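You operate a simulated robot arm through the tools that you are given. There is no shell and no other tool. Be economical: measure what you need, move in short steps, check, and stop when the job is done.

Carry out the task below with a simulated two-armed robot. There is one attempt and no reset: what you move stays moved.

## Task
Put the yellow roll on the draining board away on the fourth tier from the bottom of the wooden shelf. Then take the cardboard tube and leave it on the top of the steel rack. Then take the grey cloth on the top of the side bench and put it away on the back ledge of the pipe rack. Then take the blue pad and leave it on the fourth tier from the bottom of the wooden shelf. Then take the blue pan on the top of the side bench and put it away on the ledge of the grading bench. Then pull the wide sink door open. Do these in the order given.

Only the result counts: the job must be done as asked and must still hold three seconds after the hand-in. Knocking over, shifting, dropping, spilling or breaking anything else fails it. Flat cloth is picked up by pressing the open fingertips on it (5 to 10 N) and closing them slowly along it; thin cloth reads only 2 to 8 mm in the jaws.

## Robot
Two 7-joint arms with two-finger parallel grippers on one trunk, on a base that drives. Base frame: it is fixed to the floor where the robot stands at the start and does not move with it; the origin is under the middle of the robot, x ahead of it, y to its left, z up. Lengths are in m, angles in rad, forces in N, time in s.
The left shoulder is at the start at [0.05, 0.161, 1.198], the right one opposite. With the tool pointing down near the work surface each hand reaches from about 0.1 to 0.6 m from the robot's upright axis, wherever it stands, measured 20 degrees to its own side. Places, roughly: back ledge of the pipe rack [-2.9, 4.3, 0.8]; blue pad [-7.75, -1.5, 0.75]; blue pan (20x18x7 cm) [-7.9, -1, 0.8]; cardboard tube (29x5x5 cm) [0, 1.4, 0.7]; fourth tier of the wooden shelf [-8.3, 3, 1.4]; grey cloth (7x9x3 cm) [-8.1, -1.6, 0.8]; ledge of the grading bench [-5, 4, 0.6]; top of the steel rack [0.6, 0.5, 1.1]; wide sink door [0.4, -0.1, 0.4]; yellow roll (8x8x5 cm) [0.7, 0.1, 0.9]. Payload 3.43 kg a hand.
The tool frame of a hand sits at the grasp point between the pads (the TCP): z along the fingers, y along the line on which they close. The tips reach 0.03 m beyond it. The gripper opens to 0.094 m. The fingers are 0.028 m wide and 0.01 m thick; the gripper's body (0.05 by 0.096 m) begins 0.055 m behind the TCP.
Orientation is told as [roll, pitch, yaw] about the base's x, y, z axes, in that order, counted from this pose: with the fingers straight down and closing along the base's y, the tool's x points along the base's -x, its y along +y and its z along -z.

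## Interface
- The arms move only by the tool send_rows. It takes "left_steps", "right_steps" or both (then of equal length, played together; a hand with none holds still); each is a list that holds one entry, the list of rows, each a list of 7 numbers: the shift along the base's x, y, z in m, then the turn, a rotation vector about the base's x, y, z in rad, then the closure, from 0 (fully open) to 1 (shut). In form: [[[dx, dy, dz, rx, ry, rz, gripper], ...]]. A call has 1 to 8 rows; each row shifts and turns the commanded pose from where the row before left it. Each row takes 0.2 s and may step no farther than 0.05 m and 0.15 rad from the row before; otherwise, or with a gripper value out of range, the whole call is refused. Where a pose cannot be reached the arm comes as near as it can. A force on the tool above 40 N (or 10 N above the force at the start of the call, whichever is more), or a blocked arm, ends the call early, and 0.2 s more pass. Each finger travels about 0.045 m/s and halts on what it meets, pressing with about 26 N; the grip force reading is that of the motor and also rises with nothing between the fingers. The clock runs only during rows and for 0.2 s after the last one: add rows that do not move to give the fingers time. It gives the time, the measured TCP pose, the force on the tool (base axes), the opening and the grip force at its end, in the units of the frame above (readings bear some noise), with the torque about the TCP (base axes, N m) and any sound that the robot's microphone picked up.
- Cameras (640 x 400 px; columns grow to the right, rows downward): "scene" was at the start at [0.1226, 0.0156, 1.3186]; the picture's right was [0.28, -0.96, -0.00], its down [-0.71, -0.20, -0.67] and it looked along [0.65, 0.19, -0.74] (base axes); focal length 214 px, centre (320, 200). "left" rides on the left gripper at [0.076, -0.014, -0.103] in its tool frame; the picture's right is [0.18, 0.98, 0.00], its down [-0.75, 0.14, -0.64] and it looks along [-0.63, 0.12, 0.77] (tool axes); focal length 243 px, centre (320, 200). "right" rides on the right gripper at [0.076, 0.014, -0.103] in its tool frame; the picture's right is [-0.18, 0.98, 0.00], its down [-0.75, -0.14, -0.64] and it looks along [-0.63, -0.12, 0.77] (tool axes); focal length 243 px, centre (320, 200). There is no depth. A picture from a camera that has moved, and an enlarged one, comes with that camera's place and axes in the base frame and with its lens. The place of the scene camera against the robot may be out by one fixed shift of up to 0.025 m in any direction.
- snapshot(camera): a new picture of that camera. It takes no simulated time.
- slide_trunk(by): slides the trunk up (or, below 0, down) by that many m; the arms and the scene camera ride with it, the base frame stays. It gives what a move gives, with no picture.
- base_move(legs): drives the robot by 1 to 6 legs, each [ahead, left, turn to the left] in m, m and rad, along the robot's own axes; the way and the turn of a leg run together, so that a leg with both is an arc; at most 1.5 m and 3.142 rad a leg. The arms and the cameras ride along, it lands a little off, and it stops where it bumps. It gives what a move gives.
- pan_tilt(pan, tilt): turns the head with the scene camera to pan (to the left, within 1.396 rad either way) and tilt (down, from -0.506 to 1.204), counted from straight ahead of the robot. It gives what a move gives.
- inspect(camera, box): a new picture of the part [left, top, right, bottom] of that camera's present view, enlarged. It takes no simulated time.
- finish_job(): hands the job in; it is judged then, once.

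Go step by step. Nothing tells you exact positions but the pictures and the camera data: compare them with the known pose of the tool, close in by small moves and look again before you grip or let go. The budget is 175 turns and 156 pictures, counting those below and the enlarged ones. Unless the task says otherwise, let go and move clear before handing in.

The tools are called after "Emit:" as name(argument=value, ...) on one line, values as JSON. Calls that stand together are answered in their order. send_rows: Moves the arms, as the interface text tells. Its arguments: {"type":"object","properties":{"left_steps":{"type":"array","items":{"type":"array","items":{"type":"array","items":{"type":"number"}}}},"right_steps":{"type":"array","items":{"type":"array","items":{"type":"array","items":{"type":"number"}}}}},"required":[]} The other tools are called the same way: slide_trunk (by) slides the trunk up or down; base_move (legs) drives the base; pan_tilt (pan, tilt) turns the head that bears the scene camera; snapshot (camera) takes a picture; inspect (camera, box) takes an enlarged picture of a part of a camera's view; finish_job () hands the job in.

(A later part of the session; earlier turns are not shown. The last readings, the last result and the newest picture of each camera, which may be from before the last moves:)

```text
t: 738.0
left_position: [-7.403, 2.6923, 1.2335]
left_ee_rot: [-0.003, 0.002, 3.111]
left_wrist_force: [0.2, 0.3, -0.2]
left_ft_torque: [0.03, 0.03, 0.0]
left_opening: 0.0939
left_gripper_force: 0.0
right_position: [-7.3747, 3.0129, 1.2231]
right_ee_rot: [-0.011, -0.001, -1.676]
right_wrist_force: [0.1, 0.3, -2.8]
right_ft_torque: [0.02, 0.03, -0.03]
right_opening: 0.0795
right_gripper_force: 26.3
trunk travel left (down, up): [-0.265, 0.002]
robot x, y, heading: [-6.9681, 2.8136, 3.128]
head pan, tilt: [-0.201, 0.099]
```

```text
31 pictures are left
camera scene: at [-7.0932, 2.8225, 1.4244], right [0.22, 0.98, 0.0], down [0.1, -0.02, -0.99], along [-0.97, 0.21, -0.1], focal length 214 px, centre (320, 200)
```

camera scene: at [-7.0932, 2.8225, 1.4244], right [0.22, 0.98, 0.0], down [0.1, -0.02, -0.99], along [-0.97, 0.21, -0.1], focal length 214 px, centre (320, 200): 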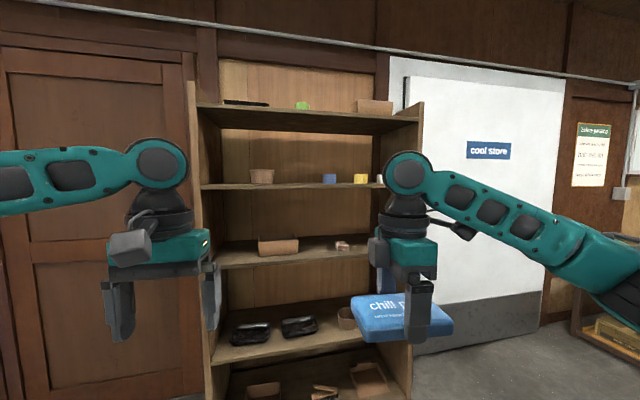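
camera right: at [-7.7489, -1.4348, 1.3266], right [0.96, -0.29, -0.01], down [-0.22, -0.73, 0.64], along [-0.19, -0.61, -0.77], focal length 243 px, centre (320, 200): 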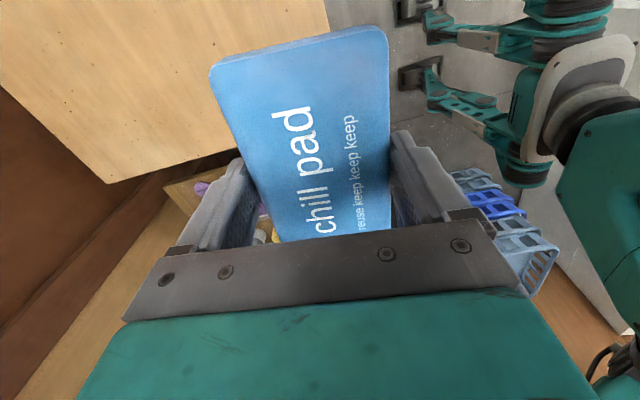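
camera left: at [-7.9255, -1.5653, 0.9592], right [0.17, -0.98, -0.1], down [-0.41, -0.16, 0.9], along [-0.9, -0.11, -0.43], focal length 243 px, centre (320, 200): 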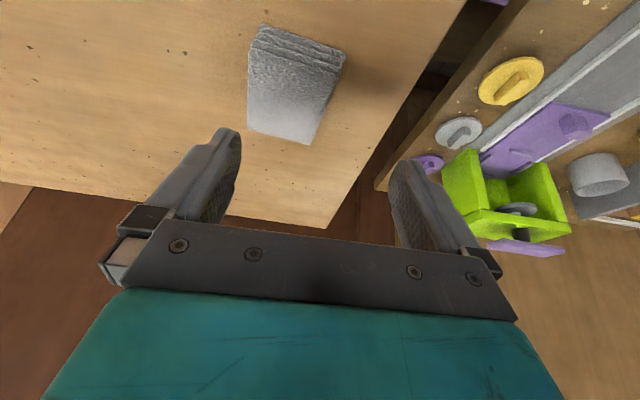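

The yellow roll stands on tier four, and the gap for the pad is between the brown box and the blue roll. I'm pulling the left hand back, raising the right hand and leaning it forward.

Emit:
send_rows(left_steps=[[[0.03, 0, 0, 0, 0, 0, 0], [0.03, 0, 0, 0, 0, 0, 0], [0.03, 0, 0, 0, 0, 0, 0], [0.03, 0, 0, 0, 0, 0, 0], [0.03, 0, 0, 0, 0, 0, 0], [0.03, 0, 0, 0, 0, 0, 0], [0, 0, 0, 0, 0, 0, 0], [0, 0, 0, 0, 0, 0, 0]]], right_steps=[[[0, 0, 0.03, 0, 0, 0.05, 1], [0, 0, 0.03, 0, 0, 0.05, 1], [0, 0, 0.03, 0, 0.08, 0, 1], [0, 0, 0.03, 0, 0.08, 0, 1], [0, 0, 0.03, 0, 0.08, 0, 1], [0, 0, 0.03, 0, 0.08, 0, 1], [0, 0, 0.03, 0, 0.09, 0, 1], [0, 0, 0.015, 0, 0.09, 0, 1]]])

Emit:
base_move(legs=[[0.6, -0.0, 0.012]])

Emit:
snapshot(camera="scene")

```text
t: 739.8
left_position: [-7.223, 2.692, 1.2347]
left_ee_rot: [-0.002, 0.003, 3.109]
left_wrist_force: [-0.1, -0.3, 0.0]
left_ft_torque: [-0.01, 0.01, -0.01]
left_opening: 0.0939
left_gripper_force: 0.1
right_position: [-7.3735, 3.0106, 1.4506]
right_ee_rot: [-0.514, -0.002, -1.575]
right_wrist_force: [-0.1, 0.6, -2.0]
right_ft_torque: [0.01, -0.02, 0.0]
right_opening: 0.0794
right_gripper_force: 26.3
trunk travel left (down, up): [-0.265, 0.002]
robot x, y, heading: [-6.9718, 2.809, 3.128]
head pan, tilt: [-0.201, 0.099]
```

```text
t: 743.2
left_position: [-7.8298, 2.7007, 1.2347]
left_ee_rot: [-0.001, 0.002, 3.108]
left_wrist_force: [-0.8, -0.1, -0.7]
left_ft_torque: [-0.02, -0.02, 0.02]
left_opening: 0.0937
left_gripper_force: 0.0
right_position: [-7.9783, 3.0222, 1.4501]
right_ee_rot: [-0.512, -0.004, -1.574]
right_wrist_force: [-0.8, 0.1, -1.4]
right_ft_torque: [0.0, 0.01, 0.01]
right_opening: 0.0791
right_gripper_force: 26.3
trunk travel left (down, up): [-0.265, 0.002]
robot x, y, heading: [-7.5731, 2.8174, 3.124]
head pan, tilt: [-0.201, 0.099]
```

```text
30 pictures are left
camera scene: at [-7.6986, 2.8328, 1.4244], right [0.22, 0.98, 0.0], down [0.1, -0.02, -0.99], along [-0.97, 0.22, -0.1], focal length 214 px, centre (320, 200)
```

scene: 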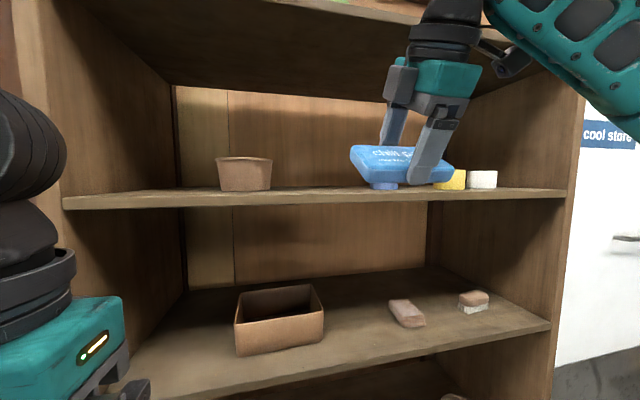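

The free gap is y 2.83–3.07, so I'll centre the pad at y≈2.95. Moving in over the tier.

Emit:
send_rows(right_steps=[[[0, -0.035, 0, 0, 0, 0, 1], [-0.005, -0.035, 0, 0, 0, 0, 1], [-0.035, -0.002, 0, 0, 0, 0, 1], [-0.035, 0, 0, 0, 0, 0, 1], [-0.035, 0, 0, 0, 0, 0, 1], [-0.035, 0, 0, 0, 0, 0, 1], [-0.03, 0, 0, 0, 0, 0, 1], [-0.015, 0, 0, 0, 0, 0, 1]]])

Emit:
snapshot(camera="scene")

```text
t: 745.0
left_position: [-7.8281, 2.7009, 1.2349]
left_ee_rot: [-0.003, 0.002, 3.109]
left_wrist_force: [-0.3, -0.5, 0.9]
left_ft_torque: [0.03, -0.01, 0.01]
left_opening: 0.0939
left_gripper_force: 0.0
right_position: [-8.1677, 2.9483, 1.4493]
right_ee_rot: [-0.511, 0.001, -1.577]
right_wrist_force: [0.0, -0.1, -2.0]
right_ft_torque: [0.0, -0.02, 0.02]
right_opening: 0.0795
right_gripper_force: 26.1
trunk travel left (down, up): [-0.265, 0.002]
robot x, y, heading: [-7.5738, 2.8164, 3.124]
head pan, tilt: [-0.201, 0.099]
```

```text
29 pictures are left
camera scene: at [-7.6978, 2.8317, 1.4245], right [0.22, 0.98, 0.0], down [0.1, -0.02, -1.0], along [-0.97, 0.22, -0.1], focal length 214 px, centre (320, 200)
```

scene: 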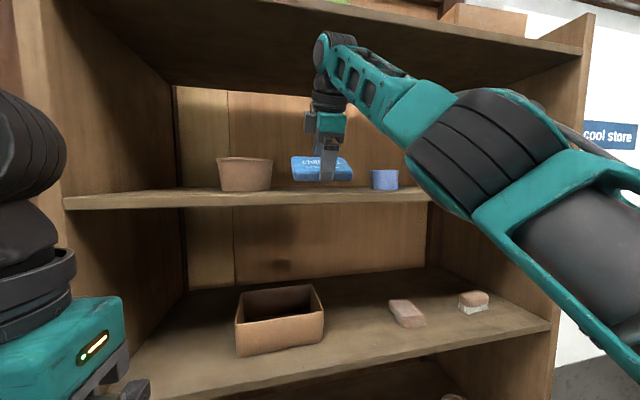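

The pad is over the gap between the box and the blue roll. I'm lowering gently.

Emit:
send_rows(right_steps=[[[0, 0, -0.008, 0, 0, 0, 1], [0, 0, -0.006, 0, 0, 0, 1], [0, 0, -0.004, 0, 0, 0, 1], [0, 0, 0, 0, 0, 0, 1]]])

Emit:
inspect(camera="scene", box=[200, 60, 440, 220])

```text
t: 746.0
left_position: [-7.8293, 2.701, 1.2345]
left_ee_rot: [-0.002, 0.002, 3.109]
left_wrist_force: [-0.4, 0.0, 0.8]
left_ft_torque: [0.0, -0.04, 0.02]
left_opening: 0.0937
left_gripper_force: 0.0
right_position: [-8.1681, 2.9481, 1.4322]
right_ee_rot: [-0.511, -0.004, -1.575]
right_wrist_force: [-0.3, -0.3, -2.2]
right_ft_torque: [0.02, 0.02, 0.0]
right_opening: 0.0794
right_gripper_force: 25.7
trunk travel left (down, up): [-0.265, 0.002]
robot x, y, heading: [-7.5766, 2.8193, 3.118]
head pan, tilt: [-0.201, 0.099]
```

```text
2.50 times, centred on (320, 140) of scene
camera zoom: at [-7.6981, 2.8327, 1.4245], right [0.22, 0.98, 0.0], down [0.1, -0.02, -1.0], along [-0.97, 0.22, -0.1], focal length 536 px, centre (320, 350)
```

zoom: 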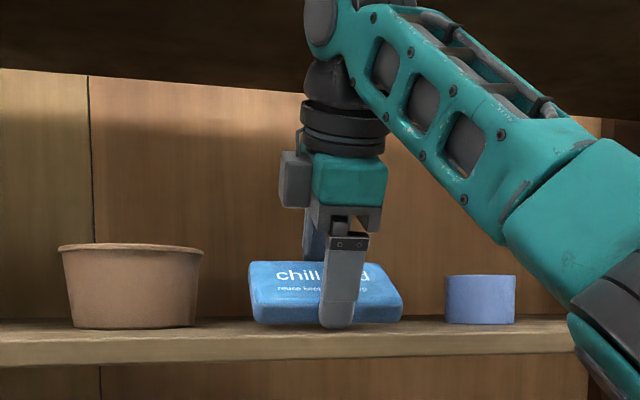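

Almost touching. A few more millimetres.

Emit:
send_rows(right_steps=[[[0, 0, -0.002, 0, 0, 0, 1], [0, 0, -0.002, 0, 0, 0, 1], [0, 0, -0.002, 0, 0, 0, 1], [0, 0, 0, 0, 0, 0, 1]]])

Emit:
send_rows(right_steps=[[[0, 0, -0.002, 0, 0, 0, 1], [0, 0, -0.002, 0, 0, 0, 1], [0, 0, 0, 0, 0, 0, 1]]])

```text
t: 747.0
left_position: [-7.8286, 2.7004, 1.235]
left_ee_rot: [-0.002, -0.001, 3.108]
left_wrist_force: [-0.2, 0.3, 0.3]
left_ft_torque: [0.0, -0.01, 0.02]
left_opening: 0.0939
left_gripper_force: 0.0
right_position: [-8.1675, 2.9489, 1.4307]
right_ee_rot: [-0.532, -0.008, -1.576]
right_wrist_force: [-1.9, -0.9, 8.6]
right_ft_torque: [0.05, -0.25, 0.0]
right_opening: 0.0794
right_gripper_force: 25.8
trunk travel left (down, up): [-0.265, 0.002]
robot x, y, heading: [-7.5735, 2.8166, 3.123]
head pan, tilt: [-0.201, 0.099]
stopped in row 4 (right hand): the force on the tool passed its limit (the readings are from after the stop); the commanded pose is now the measured one
```

```text
t: 747.8
left_position: [-7.8287, 2.7016, 1.2341]
left_ee_rot: [-0.002, -0.002, 3.108]
left_wrist_force: [0.6, -0.8, -0.5]
left_ft_torque: [0.03, 0.0, 0.01]
left_opening: 0.0942
left_gripper_force: 0.2
right_position: [-8.167, 2.9483, 1.4311]
right_ee_rot: [-0.546, -0.004, -1.575]
right_wrist_force: [1.5, -0.5, 8.4]
right_ft_torque: [0.07, -0.35, -0.02]
right_opening: 0.0796
right_gripper_force: 25.8
trunk travel left (down, up): [-0.265, 0.002]
robot x, y, heading: [-7.5719, 2.8169, 3.122]
head pan, tilt: [-0.201, 0.099]
stopped in row 3 (right hand): the force on the tool passed its limit (the readings are from after the stop); the commanded pose is now the measured one
```

Contact at the near edge. I'm levelling the pad by rotating back about that edge.

Emit:
send_rows(right_steps=[[[-0.0036, 0, -0.001, 0, -0.075, 0, 1], [-0.0036, 0, -0.0015, 0, -0.075, 0, 1], [-0.0036, 0, -0.002, 0, -0.075, 0, 1], [-0.0036, 0, -0.002, 0, -0.075, 0, 1], [0, 0, 0, 0, 0, 0, 1]]])

Emit:
inspect(camera="scene", box=[200, 0, 440, 220])

```text
t: 748.5
left_position: [-7.8281, 2.7024, 1.2347]
left_ee_rot: [0.0, 0.0, 3.108]
left_wrist_force: [0.4, 0.0, 0.6]
left_ft_torque: [-0.02, 0.05, -0.01]
left_opening: 0.094
left_gripper_force: 0.1
right_position: [-8.1607, 2.9532, 1.4279]
right_ee_rot: [-0.418, -0.01, -1.575]
right_wrist_force: [0.4, 0.4, -1.1]
right_ft_torque: [-0.02, 0.03, -0.04]
right_opening: 0.0795
right_gripper_force: 26.3
right hand out of reach, approached as far as the arm can: row 2, 3
trunk travel left (down, up): [-0.265, 0.002]
robot x, y, heading: [-7.5769, 2.8186, 3.125]
head pan, tilt: [-0.201, 0.099]
stopped in row 3 (right hand): the force on the tool passed its limit (the readings are from after the stop); the commanded pose is now the measured one
```

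```text
1.82 times, centred on (320, 110) of scene
camera zoom: at [-7.6975, 2.8338, 1.4242], right [0.22, 0.98, 0.0], down [0.1, -0.02, -1.0], along [-0.97, 0.21, -0.1], focal length 390 px, centre (320, 364)
```

zoom: 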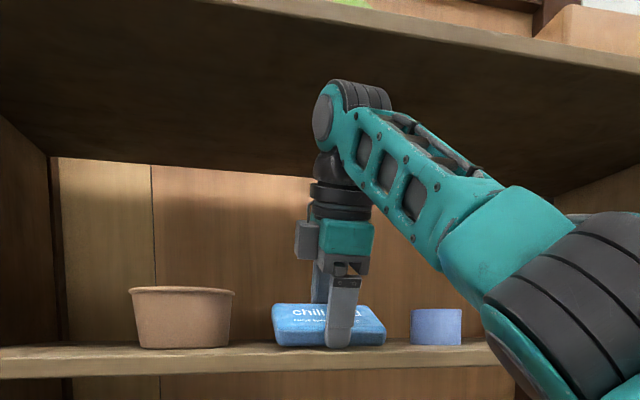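

The pad's near edge is about on the board with a modest tilt left. I'll release it now while easing the hand up slightly.

Emit:
send_rows(right_steps=[[[0, 0, -0.001, 0, 0, 0, 1], [0, 0, 0.001, 0, 0, 0, 0.13], [0, 0, 0.002, 0, 0, 0, 0.08], [0, 0, 0.002, 0, 0, 0, 0], [0, 0, 0, 0, 0, 0, 0], [0, 0, 0, 0, 0, 0, 0]]])

Emit:
inspect(camera="scene", box=[200, 60, 440, 220])

```text
t: 749.9
left_position: [-7.8301, 2.7013, 1.2358]
left_ee_rot: [-0.002, 0.002, 3.108]
left_wrist_force: [-0.3, 0.0, 0.1]
left_ft_torque: [0.0, -0.02, 0.0]
left_opening: 0.0937
left_gripper_force: 0.1
right_position: [-8.1623, 2.9525, 1.4344]
right_ee_rot: [-0.419, -0.013, -1.573]
right_wrist_force: [-0.1, 0.7, -0.1]
right_ft_torque: [0.0, -0.01, 0.01]
right_opening: 0.0941
right_gripper_force: 0.0
trunk travel left (down, up): [-0.265, 0.002]
robot x, y, heading: [-7.5726, 2.8191, 3.125]
head pan, tilt: [-0.201, 0.099]
```

```text
2.50 times, centred on (320, 140) of scene
camera zoom: at [-7.6989, 2.8325, 1.4245], right [0.22, 0.98, 0.0], down [0.1, -0.02, -1.0], along [-0.97, 0.21, -0.1], focal length 536 px, centre (320, 350)
```

zoom: 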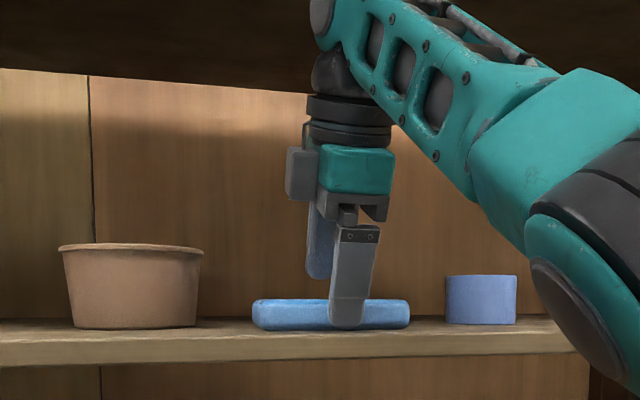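

The pad lies flat. The far finger is above it, so I can withdraw straight out, then tuck the hand and unwind the yaw.

Emit:
send_rows(right_steps=[[[0.02, 0, 0.002, 0, 0, 0, 0], [0.035, 0, 0, 0, 0, 0, 0], [0.045, 0, 0, 0, 0, 0, 0], [0.045, 0, 0, 0, 0, 0, 0], [0.045, 0.02, 0, 0, 0, 0, 0], [0.03, 0.03, -0.02, 0, -0.1, 0, 0], [0, 0.03, -0.03, 0, -0.1, 0, 0], [0, 0.03, -0.03, 0, -0.1, 0, 0]]])

Emit:
base_move(legs=[[-0.6, 0, 0.018]])

Emit:
snapshot(camera="scene")

```text
t: 751.7
left_position: [-7.8281, 2.7025, 1.2345]
left_ee_rot: [-0.001, 0.002, 3.107]
left_wrist_force: [0.0, -0.1, 0.0]
left_ft_torque: [0.02, -0.01, -0.02]
left_opening: 0.0939
left_gripper_force: 0.0
right_position: [-7.9416, 3.0627, 1.3532]
right_ee_rot: [-0.118, -0.011, -1.575]
right_wrist_force: [-0.6, 0.7, -0.2]
right_ft_torque: [0.02, -0.02, 0.02]
right_opening: 0.0941
right_gripper_force: 0.0
trunk travel left (down, up): [-0.265, 0.002]
robot x, y, heading: [-7.5757, 2.8178, 3.127]
head pan, tilt: [-0.201, 0.099]
```

```text
t: 755.1
left_position: [-7.2241, 2.6919, 1.235]
left_ee_rot: [-0.002, 0.003, 3.131]
left_wrist_force: [0.0, -0.1, -1.3]
left_ft_torque: [-0.02, -0.02, 0.03]
left_opening: 0.0939
left_gripper_force: 0.0
right_position: [-7.3439, 3.0518, 1.3555]
right_ee_rot: [-0.121, -0.011, -1.554]
right_wrist_force: [0.7, 0.8, 0.0]
right_ft_torque: [0.0, 0.01, 0.02]
right_opening: 0.094
right_gripper_force: 0.1
trunk travel left (down, up): [-0.265, 0.002]
robot x, y, heading: [-6.9705, 2.8148, -3.136]
head pan, tilt: [-0.201, 0.099]
```

```text
25 pictures are left
camera scene: at [-7.0953, 2.8264, 1.4245], right [0.19, 0.98, 0.0], down [0.1, -0.02, -1.0], along [-0.98, 0.19, -0.1], focal length 214 px, centre (320, 200)
```

scene: 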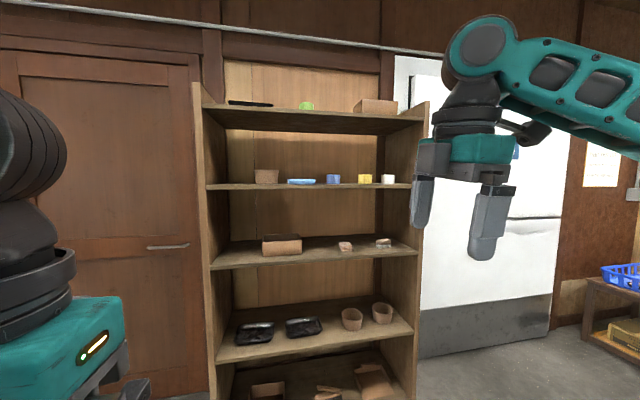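

Both the pad and the roll sit well on tier four. Next is the blue pan, so I'm driving to the side bench in front of it.

Emit:
base_move(legs=[[0.05, 1.4, 0], [0.05, 1.4, 0], [0.1, 1.2, -0.006], [0.15, 0, 0]])

Emit:
pan_tilt(pan=-0.2, tilt=0.75)

Emit:
snapshot(camera="scene")

```text
t: 775.4
left_position: [-7.5655, -1.317, 1.2344]
left_ee_rot: [-0.001, 0.002, 3.132]
left_wrist_force: [-0.2, 0.1, 0.0]
left_ft_torque: [0.0, -0.06, 0.0]
left_opening: 0.0938
left_gripper_force: 0.1
right_position: [-7.687, -0.9591, 1.3548]
right_ee_rot: [-0.118, -0.012, -1.554]
right_wrist_force: [-0.6, -0.2, -0.2]
right_ft_torque: [-0.01, 0.01, 0.0]
right_opening: 0.094
right_gripper_force: 0.0
trunk travel left (down, up): [-0.265, 0.002]
robot x, y, heading: [-7.3166, -1.1966, -3.128]
head pan, tilt: [-0.201, 0.099]
```

```text
t: 776.4
left_position: [-7.5646, -1.3185, 1.2349]
left_ee_rot: [-0.001, 0.001, 3.131]
left_wrist_force: [-0.5, -0.4, -0.4]
left_ft_torque: [-0.02, 0.01, 0.02]
left_opening: 0.0939
left_gripper_force: 0.1
right_position: [-7.6865, -0.9582, 1.3549]
right_ee_rot: [-0.121, -0.01, -1.555]
right_wrist_force: [-0.2, -0.5, -0.2]
right_ft_torque: [-0.03, 0.03, 0.01]
right_opening: 0.0939
right_gripper_force: 0.1
trunk travel left (down, up): [-0.265, 0.002]
robot x, y, heading: [-7.3156, -1.1978, -3.132]
head pan, tilt: [-0.201, 0.75]
```

```text
24 pictures are left
camera scene: at [-7.429, -1.1848, 1.3655], right [0.19, 0.98, 0.0], down [0.67, -0.13, -0.73], along [-0.72, 0.14, -0.68], focal length 214 px, centre (320, 200)
```

scene: 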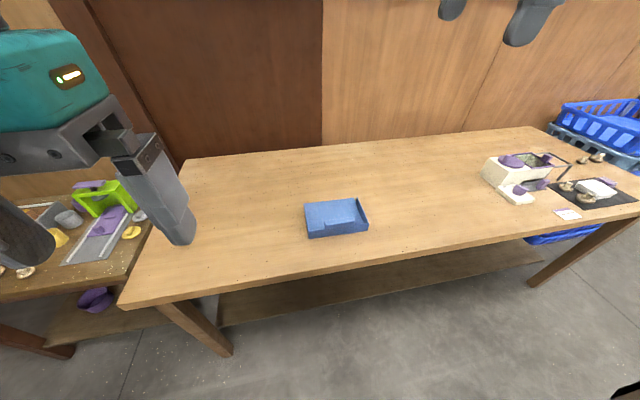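

Zooming in on the pan's shape.

Emit:
inspect(camera="scene", box=[285, 180, 395, 255])

```text
5.33 times, centred on (340, 218) of scene
camera zoom: at [-7.429, -1.1848, 1.3655], right [0.19, 0.98, 0.0], down [0.67, -0.13, -0.73], along [-0.72, 0.14, -0.68], focal length 1144 px, centre (213, 107)
```

zoom: 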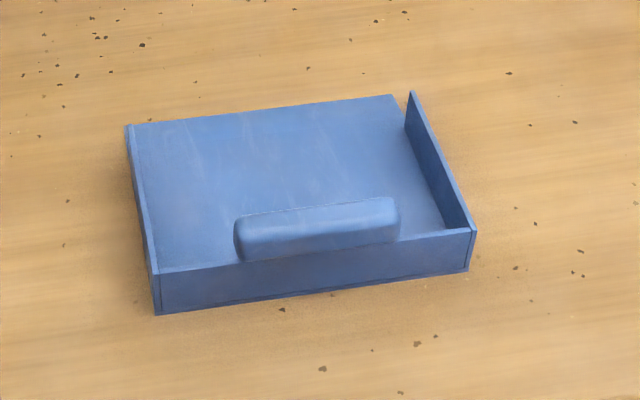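

The pan has a handle bar over its near wall, centred near (-7.856, -1.04), running along y. With the hand's present yaw I can grip it across x, so I'm moving over it.

Emit:
base_move(legs=[[0.1, 0, 0]])

Emit:
send_rows(right_steps=[[[-0.01, -0.012, -0.04, 0, -0.06, 0, 0], [-0.01, -0.012, -0.045, 0, -0.06, 0, 0], [-0.01, -0.012, -0.045, 0, 0, 0, 0], [-0.01, -0.012, -0.045, 0, 0, 0, 0], [-0.01, -0.012, -0.045, 0, 0, 0, 0], [-0.01, -0.012, -0.045, 0, 0, 0, 0], [-0.01, -0.01, -0.045, 0, 0, 0, 0], [0, 0, -0.045, 0, 0, 0, 0]]])

Emit:
snapshot(camera="right")

```text
t: 777.6
left_position: [-7.6651, -1.3174, 1.2353]
left_ee_rot: [-0.003, 0.001, 3.13]
left_wrist_force: [-0.7, -1.4, 0.6]
left_ft_torque: [0.0, -0.04, -0.06]
left_opening: 0.0939
left_gripper_force: 0.0
right_position: [-7.7845, -0.9587, 1.3549]
right_ee_rot: [-0.117, -0.01, -1.553]
right_wrist_force: [0.3, -0.3, 0.1]
right_ft_torque: [-0.02, -0.01, 0.0]
right_opening: 0.0938
right_gripper_force: 0.1
trunk travel left (down, up): [-0.265, 0.002]
robot x, y, heading: [-7.4144, -1.197, -3.133]
head pan, tilt: [-0.201, 0.75]
```

```text
t: 779.4
left_position: [-7.6642, -1.3181, 1.2351]
left_ee_rot: [-0.002, 0.002, 3.131]
left_wrist_force: [0.4, -0.4, 0.5]
left_ft_torque: [0.01, 0.04, 0.04]
left_opening: 0.0939
left_gripper_force: 0.0
right_position: [-7.8537, -1.0437, 0.9985]
right_ee_rot: [-0.002, -0.013, -1.554]
right_wrist_force: [0.1, -0.3, -0.1]
right_ft_torque: [-0.03, 0.05, -0.04]
right_opening: 0.0941
right_gripper_force: 0.1
trunk travel left (down, up): [-0.265, 0.002]
robot x, y, heading: [-7.412, -1.1961, -3.137]
head pan, tilt: [-0.201, 0.75]
```

```text
22 pictures are left
camera right: at [-7.8421, -0.9646, 1.1012], right [0.99, -0.17, 0.0], down [-0.13, -0.75, 0.65], along [-0.11, -0.64, -0.76], focal length 243 px, centre (320, 200)
```

right: 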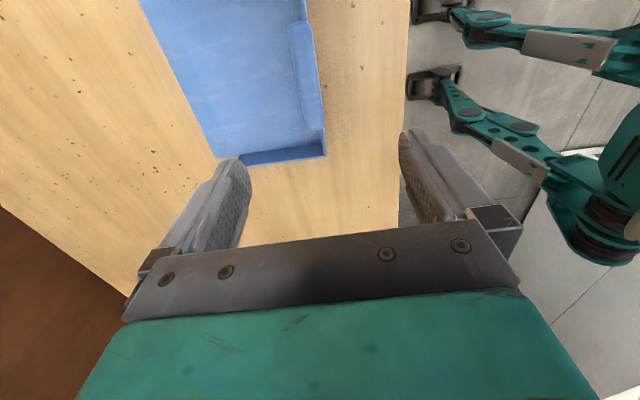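

The handle is at x≈-7.867 and y≈-1.02, next to the near wall. I'm descending to straddle it.

Emit:
send_rows(right_steps=[[[-0.006, 0.013, -0.03, 0, 0, -0.01, 0.2], [-0.006, 0.012, -0.035, 0, 0, -0.01, 0.2], [0, 0, -0.04, 0, 0, 0, 0.2], [0, 0, -0.03, 0, 0, 0, 0.2], [0, 0, -0.012, 0, 0, 0, 0.2], [0, 0, -0.008, 0, 0, 0, 0.2], [0, 0, 0, 0, 0, 0, 0.2]]])

Emit:
snapshot(camera="right")

```text
t: 781.0
left_position: [-7.6634, -1.3183, 1.2355]
left_ee_rot: [-0.002, 0.001, 3.131]
left_wrist_force: [0.2, -0.1, 0.1]
left_ft_torque: [-0.01, -0.03, 0.01]
left_opening: 0.0941
left_gripper_force: 0.1
right_position: [-7.8675, -1.016, 0.8454]
right_ee_rot: [0.0, -0.012, -1.574]
right_wrist_force: [0.6, -0.2, 0.8]
right_ft_torque: [-0.01, -0.02, 0.01]
right_opening: 0.0755
right_gripper_force: 0.1
trunk travel left (down, up): [-0.265, 0.002]
robot x, y, heading: [-7.4131, -1.1934, -3.133]
head pan, tilt: [-0.201, 0.75]
```

```text
21 pictures are left
camera right: at [-7.854, -0.9381, 0.9471], right [0.98, -0.19, 0.0], down [-0.14, -0.74, 0.65], along [-0.12, -0.64, -0.76], focal length 243 px, centre (320, 200)
```

right: 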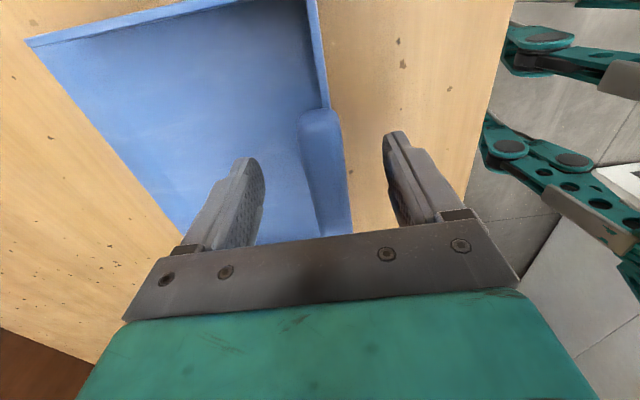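

The fingers straddle the handle and wall. I'm closing and lifting slightly.

Emit:
send_rows(right_steps=[[[0, 0, 0, 0, 0, 0, 0.5], [0, 0, 0, 0, 0, 0, 0.8], [0, 0, 0, 0, 0, 0, 1], [0, 0, 0, 0, 0, 0, 1], [0, 0, 0, 0, 0, 0, 1], [0, 0, 0.008, 0, 0, 0, 1], [0, 0, 0.012, 0, 0, 0, 1], [0, 0, 0.015, 0, 0, 0, 1]]])

Emit:
snapshot(camera="right")

```text
t: 782.8
left_position: [-7.6643, -1.3187, 1.2343]
left_ee_rot: [-0.001, 0.001, 3.131]
left_wrist_force: [0.1, -0.1, -0.2]
left_ft_torque: [-0.03, -0.01, -0.02]
left_opening: 0.0936
left_gripper_force: 0.0
right_position: [-7.8669, -1.0154, 0.88]
right_ee_rot: [-0.001, -0.014, -1.575]
right_wrist_force: [-0.6, 0.0, -0.8]
right_ft_torque: [0.05, -0.05, -0.01]
right_opening: 0.0258
right_gripper_force: 26.2
trunk travel left (down, up): [-0.265, 0.002]
robot x, y, heading: [-7.4145, -1.1947, -3.134]
head pan, tilt: [-0.201, 0.75]
```

```text
20 pictures are left
camera right: at [-7.8544, -0.9378, 0.981], right [0.98, -0.19, 0.0], down [-0.14, -0.74, 0.65], along [-0.12, -0.64, -0.76], focal length 243 px, centre (320, 200)
```

right: 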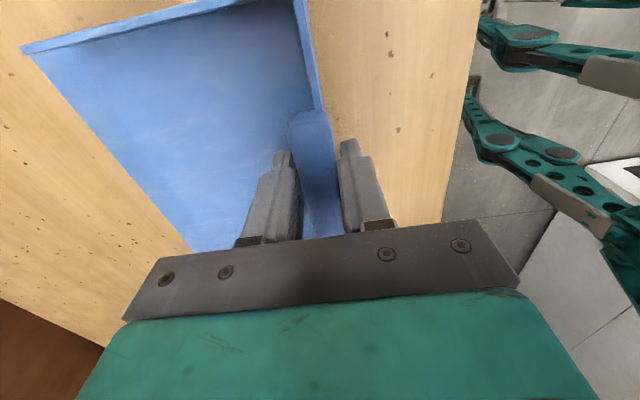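

The pan is lifted by its handle. I'm raising it and drawing it in, then driving toward the grading bench.

Emit:
send_rows(right_steps=[[[0, 0, 0.025, 0, 0, 0, 1], [0, 0, 0.03, 0, 0, 0, 1], [0, 0, 0.035, 0, 0, 0, 1], [0.01, 0, 0.035, 0, 0, 0, 1], [0.015, 0, 0.035, 0, 0, 0, 1], [0.015, 0, 0.035, 0, 0, 0, 1], [0.02, 0, 0.03, 0, 0, 0, 1], [0.02, 0, 0.03, 0, 0, 0, 1]]])

Emit:
base_move(legs=[[-0.9, -0.8, 0], [0, -1.4, 0], [0, -1.4, 0], [0, 0, 3.132]])

Emit:
pan_tilt(pan=0.3, tilt=0.5)

Emit:
snapshot(camera="scene")

```text
t: 784.6
left_position: [-7.6643, -1.3183, 1.2337]
left_ee_rot: [0.001, -0.001, 3.13]
left_wrist_force: [0.4, 0.2, -0.4]
left_ft_torque: [0.01, 0.02, -0.02]
left_opening: 0.094
left_gripper_force: 0.0
right_position: [-7.7848, -1.0148, 1.1344]
right_ee_rot: [0.0, -0.012, -1.573]
right_wrist_force: [0.2, 0.4, -0.3]
right_ft_torque: [0.02, -0.04, 0.01]
right_opening: 0.0258
right_gripper_force: 25.6
trunk travel left (down, up): [-0.265, 0.002]
robot x, y, heading: [-7.414, -1.1977, -3.134]
head pan, tilt: [-0.201, 0.75]
```

```text
t: 811.4
left_position: [-6.2958, 2.5718, 1.2339]
left_ee_rot: [0.0, 0.002, -0.006]
left_wrist_force: [-0.2, -0.3, 0.5]
left_ft_torque: [0.0, -0.05, 0.01]
left_opening: 0.094
left_gripper_force: 0.1
right_position: [-6.173, 2.2702, 1.1348]
right_ee_rot: [-0.001, -0.011, 1.573]
right_wrist_force: [-0.6, 0.0, -0.6]
right_ft_torque: [-0.06, 0.07, -0.03]
right_opening: 0.0261
right_gripper_force: 25.6
trunk travel left (down, up): [-0.265, 0.002]
robot x, y, heading: [-6.5489, 2.4469, 0.017]
head pan, tilt: [-0.201, 0.75]
```

```text
t: 812.3
left_position: [-6.2956, 2.5713, 1.2348]
left_ee_rot: [0.0, 0.001, -0.003]
left_wrist_force: [0.3, 0.1, 0.7]
left_ft_torque: [-0.01, 0.01, 0.01]
left_opening: 0.094
left_gripper_force: 0.1
right_position: [-6.1723, 2.2685, 1.1345]
right_ee_rot: [-0.002, -0.011, 1.572]
right_wrist_force: [-0.1, -0.3, -1.1]
right_ft_torque: [-0.06, 0.05, 0.04]
right_opening: 0.026
right_gripper_force: 26.4
trunk travel left (down, up): [-0.265, 0.002]
robot x, y, heading: [-6.5463, 2.4465, 0.015]
head pan, tilt: [0.3, 0.499]
```

```text
19 pictures are left
camera scene: at [-6.4128, 2.469, 1.3873], right [0.31, -0.95, 0.0], down [-0.46, -0.15, -0.88], along [0.84, 0.27, -0.48], focal length 214 px, centre (320, 200)
```

scene: 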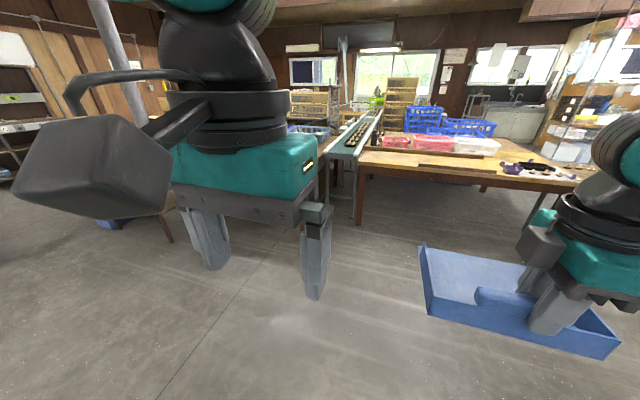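

The pan is secure. I'm shifting the left hand aside for a clearer view and driving up in front of the ledge.

Emit:
send_rows(left_steps=[[[0, 0.04, 0, 0, 0, 0, 0], [0, 0.04, 0, 0, 0, 0, 0], [0, 0.04, 0, 0, 0, 0, 0], [0, 0.04, 0, 0, 0, 0, 0]]])

Emit:
base_move(legs=[[0.45, 0.7, -0.015], [0.15, 0.7, 0]])

Emit:
pan_tilt(pan=0.0, tilt=0.65)

Emit:
snapshot(camera="scene")

```text
t: 813.3
left_position: [-6.2959, 2.7334, 1.2343]
left_ee_rot: [-0.001, 0.001, -0.006]
left_wrist_force: [-0.6, 0.2, 0.4]
left_ft_torque: [-0.03, 0.0, -0.02]
left_opening: 0.094
left_gripper_force: 0.1
right_position: [-6.1725, 2.2702, 1.1346]
right_ee_rot: [0.0, -0.013, 1.573]
right_wrist_force: [-0.2, -0.7, -0.9]
right_ft_torque: [-0.03, 0.03, 0.01]
right_opening: 0.0261
right_gripper_force: 26.2
trunk travel left (down, up): [-0.265, 0.002]
robot x, y, heading: [-6.5466, 2.4466, 0.014]
head pan, tilt: [0.3, 0.499]
```

```text
t: 821.3
left_position: [-5.6661, 4.1314, 1.2347]
left_ee_rot: [-0.001, 0.003, -0.033]
left_wrist_force: [0.3, 0.3, 0.1]
left_ft_torque: [0.0, -0.01, 0.02]
left_opening: 0.0942
left_gripper_force: 0.1
right_position: [-5.5572, 3.666, 1.1347]
right_ee_rot: [0.001, -0.012, 1.545]
right_wrist_force: [-0.9, 0.2, -0.7]
right_ft_torque: [-0.04, 0.02, -0.01]
right_opening: 0.0259
right_gripper_force: 25.8
trunk travel left (down, up): [-0.265, 0.002]
robot x, y, heading: [-5.9265, 3.8551, -0.018]
head pan, tilt: [0.3, 0.499]
```

```text
t: 822.1
left_position: [-5.6675, 4.1317, 1.2347]
left_ee_rot: [-0.001, -0.001, -0.031]
left_wrist_force: [0.2, -0.1, 0.2]
left_ft_torque: [0.0, -0.01, -0.01]
left_opening: 0.0943
left_gripper_force: 0.0
right_position: [-5.5572, 3.6652, 1.1349]
right_ee_rot: [-0.004, -0.013, 1.543]
right_wrist_force: [-0.3, -0.2, -1.5]
right_ft_torque: [-0.03, 0.07, -0.02]
right_opening: 0.0258
right_gripper_force: 26.3
trunk travel left (down, up): [-0.265, 0.002]
robot x, y, heading: [-5.9288, 3.8577, -0.021]
head pan, tilt: [0.0, 0.649]
```

```text
18 pictures are left
camera scene: at [-5.7922, 3.846, 1.374], right [-0.02, -1.0, 0.0], down [-0.6, 0.01, -0.8], along [0.8, -0.01, -0.6], focal length 214 px, centre (320, 200)
```

scene: 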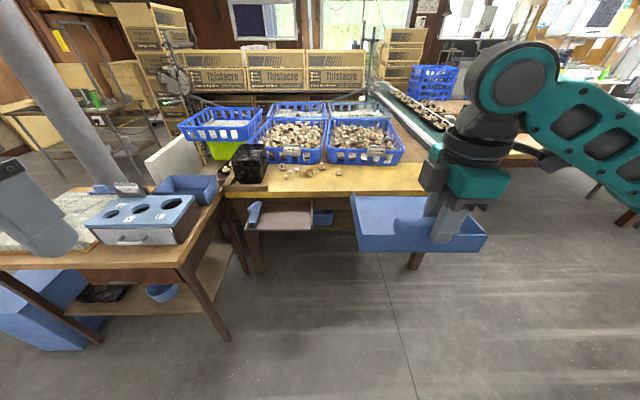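

The ledge is a board at z≈0.6, x -5.02 to -4.85 and partly under the table edge, with a brush at its left end. The free part is y≈3.89–4.12. I'll approach to x≈-5.5, lower the pan in front of it and slide it on.

Emit:
base_move(legs=[[0.42, 0.05, 0.02]])

Emit:
send_rows(right_steps=[[[0, 0.035, 0, 0, 0, 0.01, 1], [0, 0.035, 0, 0, 0, 0.01, 1], [0, 0.035, -0.02, 0, 0, 0, 1], [0, 0.035, -0.025, 0, 0, 0, 1], [0, 0.035, -0.025, 0, 0, 0, 1], [0, 0.035, -0.025, 0, 0, 0, 1], [0, 0.03, -0.03, 0, 0, 0, 1], [0, 0.03, -0.03, 0, 0, 0, 1]]])

Emit:
slide_trunk(by=-0.2)

Emit:
pan_tilt(pan=0.15, tilt=0.75)

Emit:
snapshot(camera="scene")

```text
t: 824.7
left_position: [-5.2555, 4.1857, 1.2346]
left_ee_rot: [0.001, 0.001, -0.009]
left_wrist_force: [0.8, -1.2, -0.2]
left_ft_torque: [-0.02, 0.0, 0.03]
left_opening: 0.0939
left_gripper_force: 0.1
right_position: [-5.1339, 3.7227, 1.1346]
right_ee_rot: [0.0, -0.012, 1.57]
right_wrist_force: [0.0, 0.0, -1.1]
right_ft_torque: [0.0, 0.04, 0.01]
right_opening: 0.0258
right_gripper_force: 25.9
trunk travel left (down, up): [-0.265, 0.002]
robot x, y, heading: [-5.5069, 3.9028, 0.007]
head pan, tilt: [0.0, 0.649]
```

```text
t: 826.5
left_position: [-5.2546, 4.1863, 1.235]
left_ee_rot: [-0.001, 0.0, -0.008]
left_wrist_force: [-0.3, -0.8, 0.2]
left_ft_torque: [0.01, -0.01, -0.02]
left_opening: 0.0937
left_gripper_force: 0.0
right_position: [-5.1334, 3.9951, 0.9791]
right_ee_rot: [0.0, -0.012, 1.589]
right_wrist_force: [0.8, -0.1, -1.3]
right_ft_torque: [-0.01, 0.09, 0.0]
right_opening: 0.0261
right_gripper_force: 25.5
trunk travel left (down, up): [-0.265, 0.002]
robot x, y, heading: [-5.5071, 3.9013, 0.006]
head pan, tilt: [0.0, 0.649]
```

```text
t: 828.7
left_position: [-5.2546, 4.1874, 1.0352]
left_ee_rot: [-0.001, 0.0, -0.008]
left_wrist_force: [0.5, 0.1, -0.3]
left_ft_torque: [-0.01, 0.01, 0.0]
left_opening: 0.0939
left_gripper_force: 0.1
right_position: [-5.135, 3.9941, 0.7798]
right_ee_rot: [0.0, -0.012, 1.589]
right_wrist_force: [0.5, 0.5, -1.3]
right_ft_torque: [-0.04, 0.03, 0.01]
right_opening: 0.0259
right_gripper_force: 25.8
trunk travel left (down, up): [-0.065, 0.202]
robot x, y, heading: [-5.5059, 3.9044, 0.008]
head pan, tilt: [0.0, 0.649]
```

```text
t: 829.4
left_position: [-5.255, 4.1869, 1.0364]
left_ee_rot: [-0.002, 0.0, -0.008]
left_wrist_force: [-0.1, 0.3, -0.4]
left_ft_torque: [-0.01, 0.0, 0.01]
left_opening: 0.0938
left_gripper_force: 0.0
right_position: [-5.134, 3.9938, 0.7807]
right_ee_rot: [-0.001, -0.012, 1.588]
right_wrist_force: [-0.5, 0.1, -0.7]
right_ft_torque: [0.01, 0.03, 0.02]
right_opening: 0.0261
right_gripper_force: 26.0
trunk travel left (down, up): [-0.065, 0.202]
robot x, y, heading: [-5.5076, 3.9057, 0.01]
head pan, tilt: [0.15, 0.75]
```

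```text
17 pictures are left
camera scene: at [-5.378, 3.9094, 1.1654], right [0.16, -0.99, 0.0], down [-0.67, -0.11, -0.73], along [0.72, 0.11, -0.68], focal length 214 px, centre (320, 200)
```

scene: 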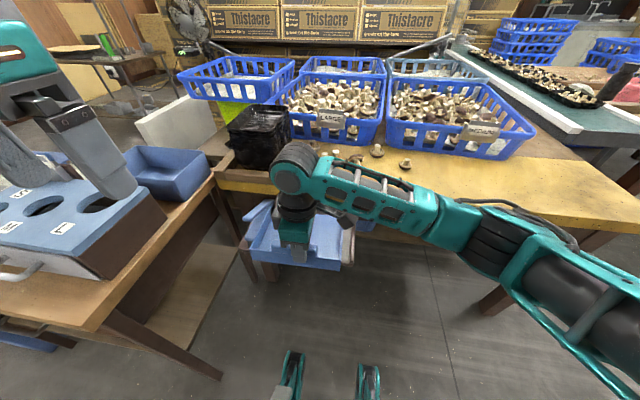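

Lowering the trunk brings the right elbow near table height, so I'll raise it again and lower the arm instead to keep the elbow high.

Emit:
slide_trunk(by=0.2)

Emit:
send_rows(right_steps=[[[0, -0.005, -0.035, 0, 0, 0, 1], [0, -0.006, -0.04, 0, 0, 0, 1], [0, 0, -0.04, 0, 0, 0, 1], [0, 0, -0.04, 0, 0, 0, 1], [0, 0, -0.04, 0, 0, 0, 1], [0, 0, -0.04, 0, 0, 0, 1], [0, 0, -0.035, 0, 0, 0, 1], [0, 0, -0.018, 0, 0, 0, 1]]])

Emit:
snapshot(camera="right")

Emit:
snapshot(camera="scene")

```text
t: 831.5
left_position: [-5.2552, 4.1864, 1.2354]
left_ee_rot: [-0.002, 0.001, -0.01]
left_wrist_force: [0.5, 0.2, -0.5]
left_ft_torque: [-0.01, 0.01, -0.04]
left_opening: 0.0941
left_gripper_force: 0.0
right_position: [-5.1344, 3.9939, 0.9786]
right_ee_rot: [0.0, -0.013, 1.589]
right_wrist_force: [-0.3, 0.2, -1.2]
right_ft_torque: [-0.09, 0.05, 0.01]
right_opening: 0.0257
right_gripper_force: 26.4
trunk travel left (down, up): [-0.265, 0.002]
robot x, y, heading: [-5.5036, 3.9, 0.007]
head pan, tilt: [0.15, 0.75]
```

```text
t: 833.3
left_position: [-5.2567, 4.1861, 1.2362]
left_ee_rot: [-0.001, -0.001, -0.008]
left_wrist_force: [0.3, 1.1, 0.6]
left_ft_torque: [0.02, 0.0, 0.01]
left_opening: 0.0938
left_gripper_force: 0.1
right_position: [-5.1363, 3.9837, 0.6952]
right_ee_rot: [-0.003, -0.016, 1.59]
right_wrist_force: [-6.8, 0.3, 15.6]
right_ft_torque: [-0.15, -0.57, -0.26]
right_opening: 0.0276
right_gripper_force: 26.9
trunk travel left (down, up): [-0.265, 0.002]
robot x, y, heading: [-5.5054, 3.9051, 0.007]
head pan, tilt: [0.15, 0.75]
```

```text
16 pictures are left
camera right: at [-5.1508, 3.9065, 0.7944], right [-0.99, 0.16, 0.0], down [0.12, 0.74, 0.66], along [0.11, 0.65, -0.76], focal length 243 px, centre (320, 200)
```

right: 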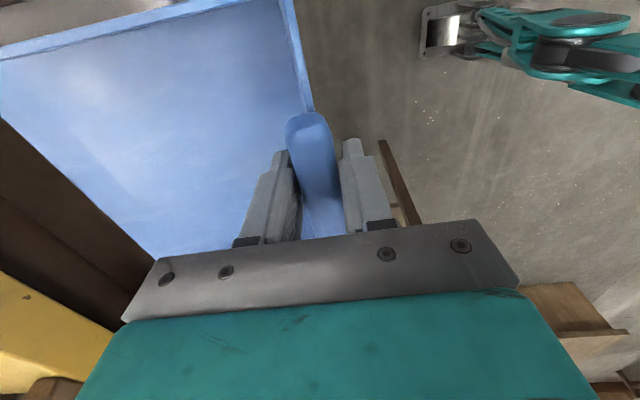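

```text
15 pictures are left
camera scene: at [-5.3799, 3.9093, 1.366], right [0.16, -0.99, 0.0], down [-0.67, -0.11, -0.73], along [0.72, 0.11, -0.68], focal length 214 px, centre (320, 200)
```

scene: 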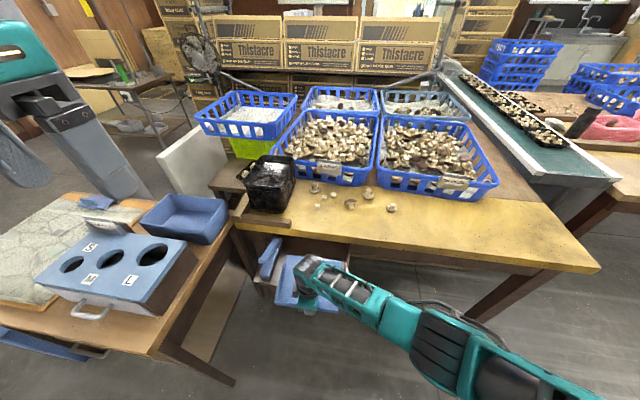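

The pan's far end touched the ledge at z≈0.63. I'll raise slightly, slide forward so the pan lies fully on the ledge (TCP x≈-5.045), and lower.

Emit:
send_rows(right_steps=[[[0, 0, 0.014, 0, 0, 0, 1], [0.025, 0, 0, 0, 0, 0, 1], [0.025, 0, 0, 0, 0, 0, 1], [0.025, 0, 0, 0, 0, 0, 1], [0.016, 0, 0, 0, 0, 0, 1], [0, 0, -0.004, 0, 0, 0, 1], [0, 0, 0, 0, 0, 0, 1]]])

Emit:
inspect(camera="scene", box=[220, 200, 400, 330])

```text
t: 834.9
left_position: [-5.2536, 4.1871, 1.2344]
left_ee_rot: [-0.001, 0.001, -0.006]
left_wrist_force: [-0.5, -0.2, -0.2]
left_ft_torque: [0.01, 0.01, -0.04]
left_opening: 0.0942
left_gripper_force: 0.1
right_position: [-5.059, 3.9716, 0.7057]
right_ee_rot: [-0.004, -0.005, 1.575]
right_wrist_force: [0.4, 1.6, -1.1]
right_ft_torque: [0.04, 0.02, 0.03]
right_opening: 0.0261
right_gripper_force: 26.0
right hand out of reach, approached as far as the arm can: row 4, 5
trunk travel left (down, up): [-0.265, 0.002]
robot x, y, heading: [-5.5015, 3.8983, 0.005]
head pan, tilt: [0.15, 0.75]
```

```text
3.08 times, centred on (310, 265) of scene
camera zoom: at [-5.3779, 3.9097, 1.3654], right [0.16, -0.99, 0.0], down [-0.67, -0.11, -0.73], along [0.72, 0.11, -0.68], focal length 660 px, centre (351, 0)
```

zoom: 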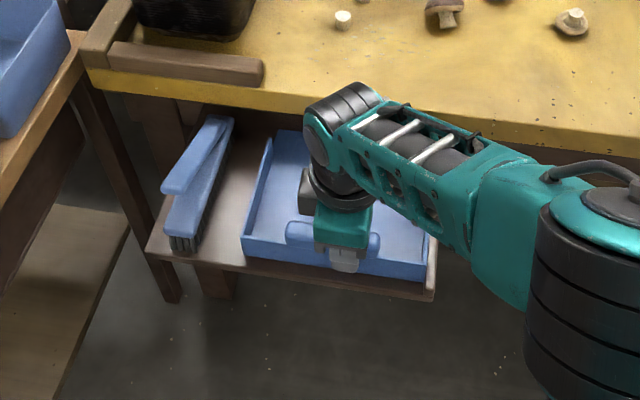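

The pan is over the ledge, clear of the brush. A slight shift left, then lowering to contact.

Emit:
send_rows(right_steps=[[[-0.005, 0.012, 0, 0, 0, 0, 1], [0, 0, -0.005, 0, 0, 0, 1], [0, 0, -0.003, 0, 0, 0, 1], [0, 0, -0.002, 0, 0, 0, 1], [0, 0, 0, 0, 0, 0, 1]]])

Emit:
send_rows(right_steps=[[[0, 0, -0.002, 0, 0, 0, 1], [0, 0, -0.002, 0, 0, 0, 1], [0, 0, 0, 0, 0, 0, 1]]])

Emit:
inspect(camera="scene", box=[220, 200, 400, 330])

```text
t: 836.1
left_position: [-5.2576, 4.1856, 1.2367]
left_ee_rot: [-0.002, -0.003, -0.007]
left_wrist_force: [0.4, -0.2, -0.4]
left_ft_torque: [0.02, -0.02, 0.01]
left_opening: 0.0942
left_gripper_force: 0.1
right_position: [-5.0685, 3.9735, 0.7027]
right_ee_rot: [-0.005, -0.005, 1.576]
right_wrist_force: [-6.9, 5.8, 21.6]
right_ft_torque: [0.05, 0.01, 0.06]
right_opening: 0.0259
right_gripper_force: 26.4
right hand out of reach, approached as far as the arm can: row 1
trunk travel left (down, up): [-0.265, 0.002]
robot x, y, heading: [-5.5088, 3.9023, 0.005]
head pan, tilt: [0.15, 0.75]
```

```text
t: 836.9
left_position: [-5.2555, 4.1861, 1.2365]
left_ee_rot: [-0.002, 0.0, -0.011]
left_wrist_force: [-0.3, 0.5, -0.1]
left_ft_torque: [-0.02, -0.01, 0.0]
left_opening: 0.0941
left_gripper_force: 0.1
right_position: [-5.064, 3.9722, 0.7024]
right_ee_rot: [-0.016, -0.005, 1.574]
right_wrist_force: [3.9, -1.5, 20.7]
right_ft_torque: [0.33, -0.08, -0.05]
right_opening: 0.026
right_gripper_force: 26.1
right hand out of reach, approached as far as the arm can: row 2
trunk travel left (down, up): [-0.265, 0.002]
robot x, y, heading: [-5.5068, 3.8992, 0.005]
head pan, tilt: [0.15, 0.75]
```

```text
3.08 times, centred on (310, 265) of scene
camera zoom: at [-5.3792, 3.909, 1.3657], right [0.16, -0.99, 0.0], down [-0.67, -0.11, -0.73], along [0.72, 0.11, -0.68], focal length 660 px, centre (351, 0)
```

zoom: 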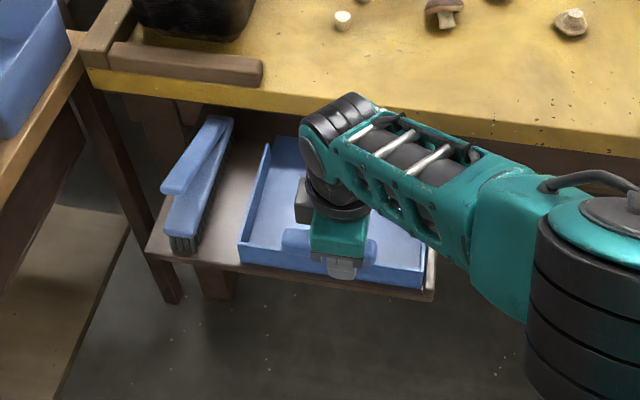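

The pan rests on the ledge. I'm releasing and lifting straight up.

Emit:
send_rows(right_steps=[[[0, 0, 0.001, 0, 0, 0, 0.65], [0, 0, 0.001, 0, 0, 0, 0.5], [0, 0, 0, 0, 0, 0, 0.35], [0, 0, 0, 0, 0, 0, 0.2], [0, 0, 0.02, 0, 0, 0, 0.2], [0, 0, 0.035, 0, 0, 0, 0.2], [0, 0, 0.04, 0, 0, 0, 0.2], [-0.01, -0.01, 0.04, 0, 0, 0, 0.2]]])

Emit:
inspect(camera="scene", box=[220, 200, 400, 330])

```text
t: 838.7
left_position: [-5.2556, 4.185, 1.2363]
left_ee_rot: [-0.001, 0.001, -0.01]
left_wrist_force: [0.8, -0.4, 0.2]
left_ft_torque: [0.0, 0.01, 0.03]
left_opening: 0.0942
left_gripper_force: 0.0
right_position: [-5.085, 3.9724, 0.8368]
right_ee_rot: [-0.001, -0.012, 1.586]
right_wrist_force: [-0.2, 0.0, -0.3]
right_ft_torque: [0.0, 0.01, 0.01]
right_opening: 0.0754
right_gripper_force: 0.0
trunk travel left (down, up): [-0.265, 0.002]
robot x, y, heading: [-5.5051, 3.9017, 0.006]
head pan, tilt: [0.15, 0.75]
```

```text
3.08 times, centred on (310, 265) of scene
camera zoom: at [-5.3783, 3.909, 1.3655], right [0.16, -0.99, 0.0], down [-0.67, -0.11, -0.73], along [0.72, 0.11, -0.68], focal length 660 px, centre (351, 0)
```

zoom: 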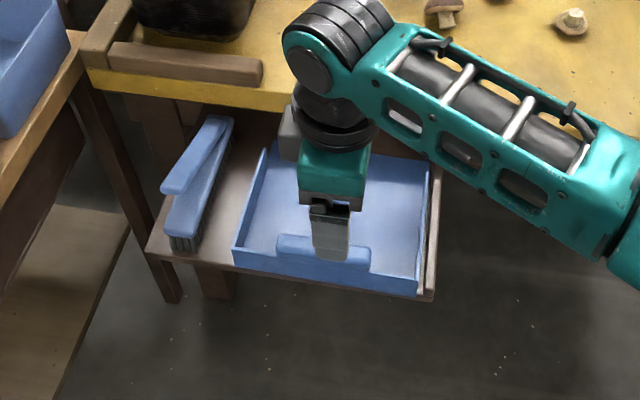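

The pan rests on the ledge with the brush untouched. I'm raising and retracting the hand, then driving back to the sink for the door.

Emit:
send_rows(right_steps=[[[-0.01, -0.02, 0.04, 0, 0, 0, 0], [-0.01, -0.02, 0.04, 0, 0, 0, 0], [-0.01, -0.03, 0.035, 0, 0, 0, 0], [-0.01, -0.03, 0.035, 0, 0, 0, 0], [0, -0.03, 0.035, 0, 0, 0, 0], [0, -0.03, 0.035, 0, 0, 0, 0], [0, -0.03, 0.035, 0, 0, 0, 0], [0, -0.03, 0.035, 0, 0, 0, 0]]])

Emit:
base_move(legs=[[-0.7, -0.2, 0], [0, -0.8, 0], [0, -1.35, 0], [0, -1.35, 0], [0.3, -0.75, 0], [0.6, -0.72, 0]])

```text
t: 840.5
left_position: [-5.255, 4.1858, 1.2352]
left_ee_rot: [-0.003, 0.0, -0.006]
left_wrist_force: [0.2, -0.1, 0.5]
left_ft_torque: [0.04, -0.03, 0.01]
left_opening: 0.094
left_gripper_force: 0.0
right_position: [-5.1244, 3.7507, 1.1268]
right_ee_rot: [-0.002, -0.013, 1.588]
right_wrist_force: [0.5, -0.6, 0.3]
right_ft_torque: [0.02, 0.04, -0.02]
right_opening: 0.094
right_gripper_force: 0.0
trunk travel left (down, up): [-0.265, 0.002]
robot x, y, heading: [-5.5036, 3.9044, 0.004]
head pan, tilt: [0.15, 0.75]
```

```text
t: 869.5
left_position: [-5.0591, -0.9831, 1.2352]
left_ee_rot: [-0.001, 0.001, -0.033]
left_wrist_force: [-0.1, 0.8, 0.1]
left_ft_torque: [0.02, -0.01, 0.03]
left_opening: 0.0941
left_gripper_force: 0.1
right_position: [-4.9366, -1.4206, 1.1262]
right_ee_rot: [-0.001, -0.011, 1.566]
right_wrist_force: [0.4, -0.5, 0.0]
right_ft_torque: [0.03, 0.04, -0.01]
right_opening: 0.0941
right_gripper_force: 0.1
trunk travel left (down, up): [-0.265, 0.002]
robot x, y, heading: [-5.3148, -1.2599, -0.015]
head pan, tilt: [0.15, 0.75]
```

On track. I'm passing between the carton and the cart.

Emit:
base_move(legs=[[1.3, -0.12, 0.015], [0.9, 0.03, 0]])

Emit:
base_move(legs=[[0.5, 0.04, 0]])

```text
t: 880.4
left_position: [-2.8508, -1.0429, 1.2342]
left_ee_rot: [-0.002, -0.001, 0.001]
left_wrist_force: [0.1, -1.3, -0.6]
left_ft_torque: [0.02, 0.02, -0.01]
left_opening: 0.0942
left_gripper_force: 0.0
right_position: [-2.7134, -1.4773, 1.1255]
right_ee_rot: [0.001, -0.012, 1.6]
right_wrist_force: [-0.3, -0.1, 0.8]
right_ft_torque: [0.02, 0.0, -0.02]
right_opening: 0.0939
right_gripper_force: 0.1
trunk travel left (down, up): [-0.265, 0.002]
robot x, y, heading: [-3.0999, -1.3276, 0.018]
head pan, tilt: [0.15, 0.75]
```

```text
t: 883.4
left_position: [-2.351, -0.9905, 1.2359]
left_ee_rot: [-0.002, 0.001, 0.007]
left_wrist_force: [0.1, -0.3, -0.2]
left_ft_torque: [0.0, 0.02, 0.0]
left_opening: 0.0939
left_gripper_force: 0.1
right_position: [-2.2141, -1.4245, 1.1261]
right_ee_rot: [0.0, -0.013, 1.603]
right_wrist_force: [-0.1, -0.1, 0.6]
right_ft_torque: [0.01, -0.01, 0.0]
right_opening: 0.094
right_gripper_force: 0.1
trunk travel left (down, up): [-0.265, 0.002]
robot x, y, heading: [-2.5967, -1.2789, 0.027]
head pan, tilt: [0.15, 0.75]
```

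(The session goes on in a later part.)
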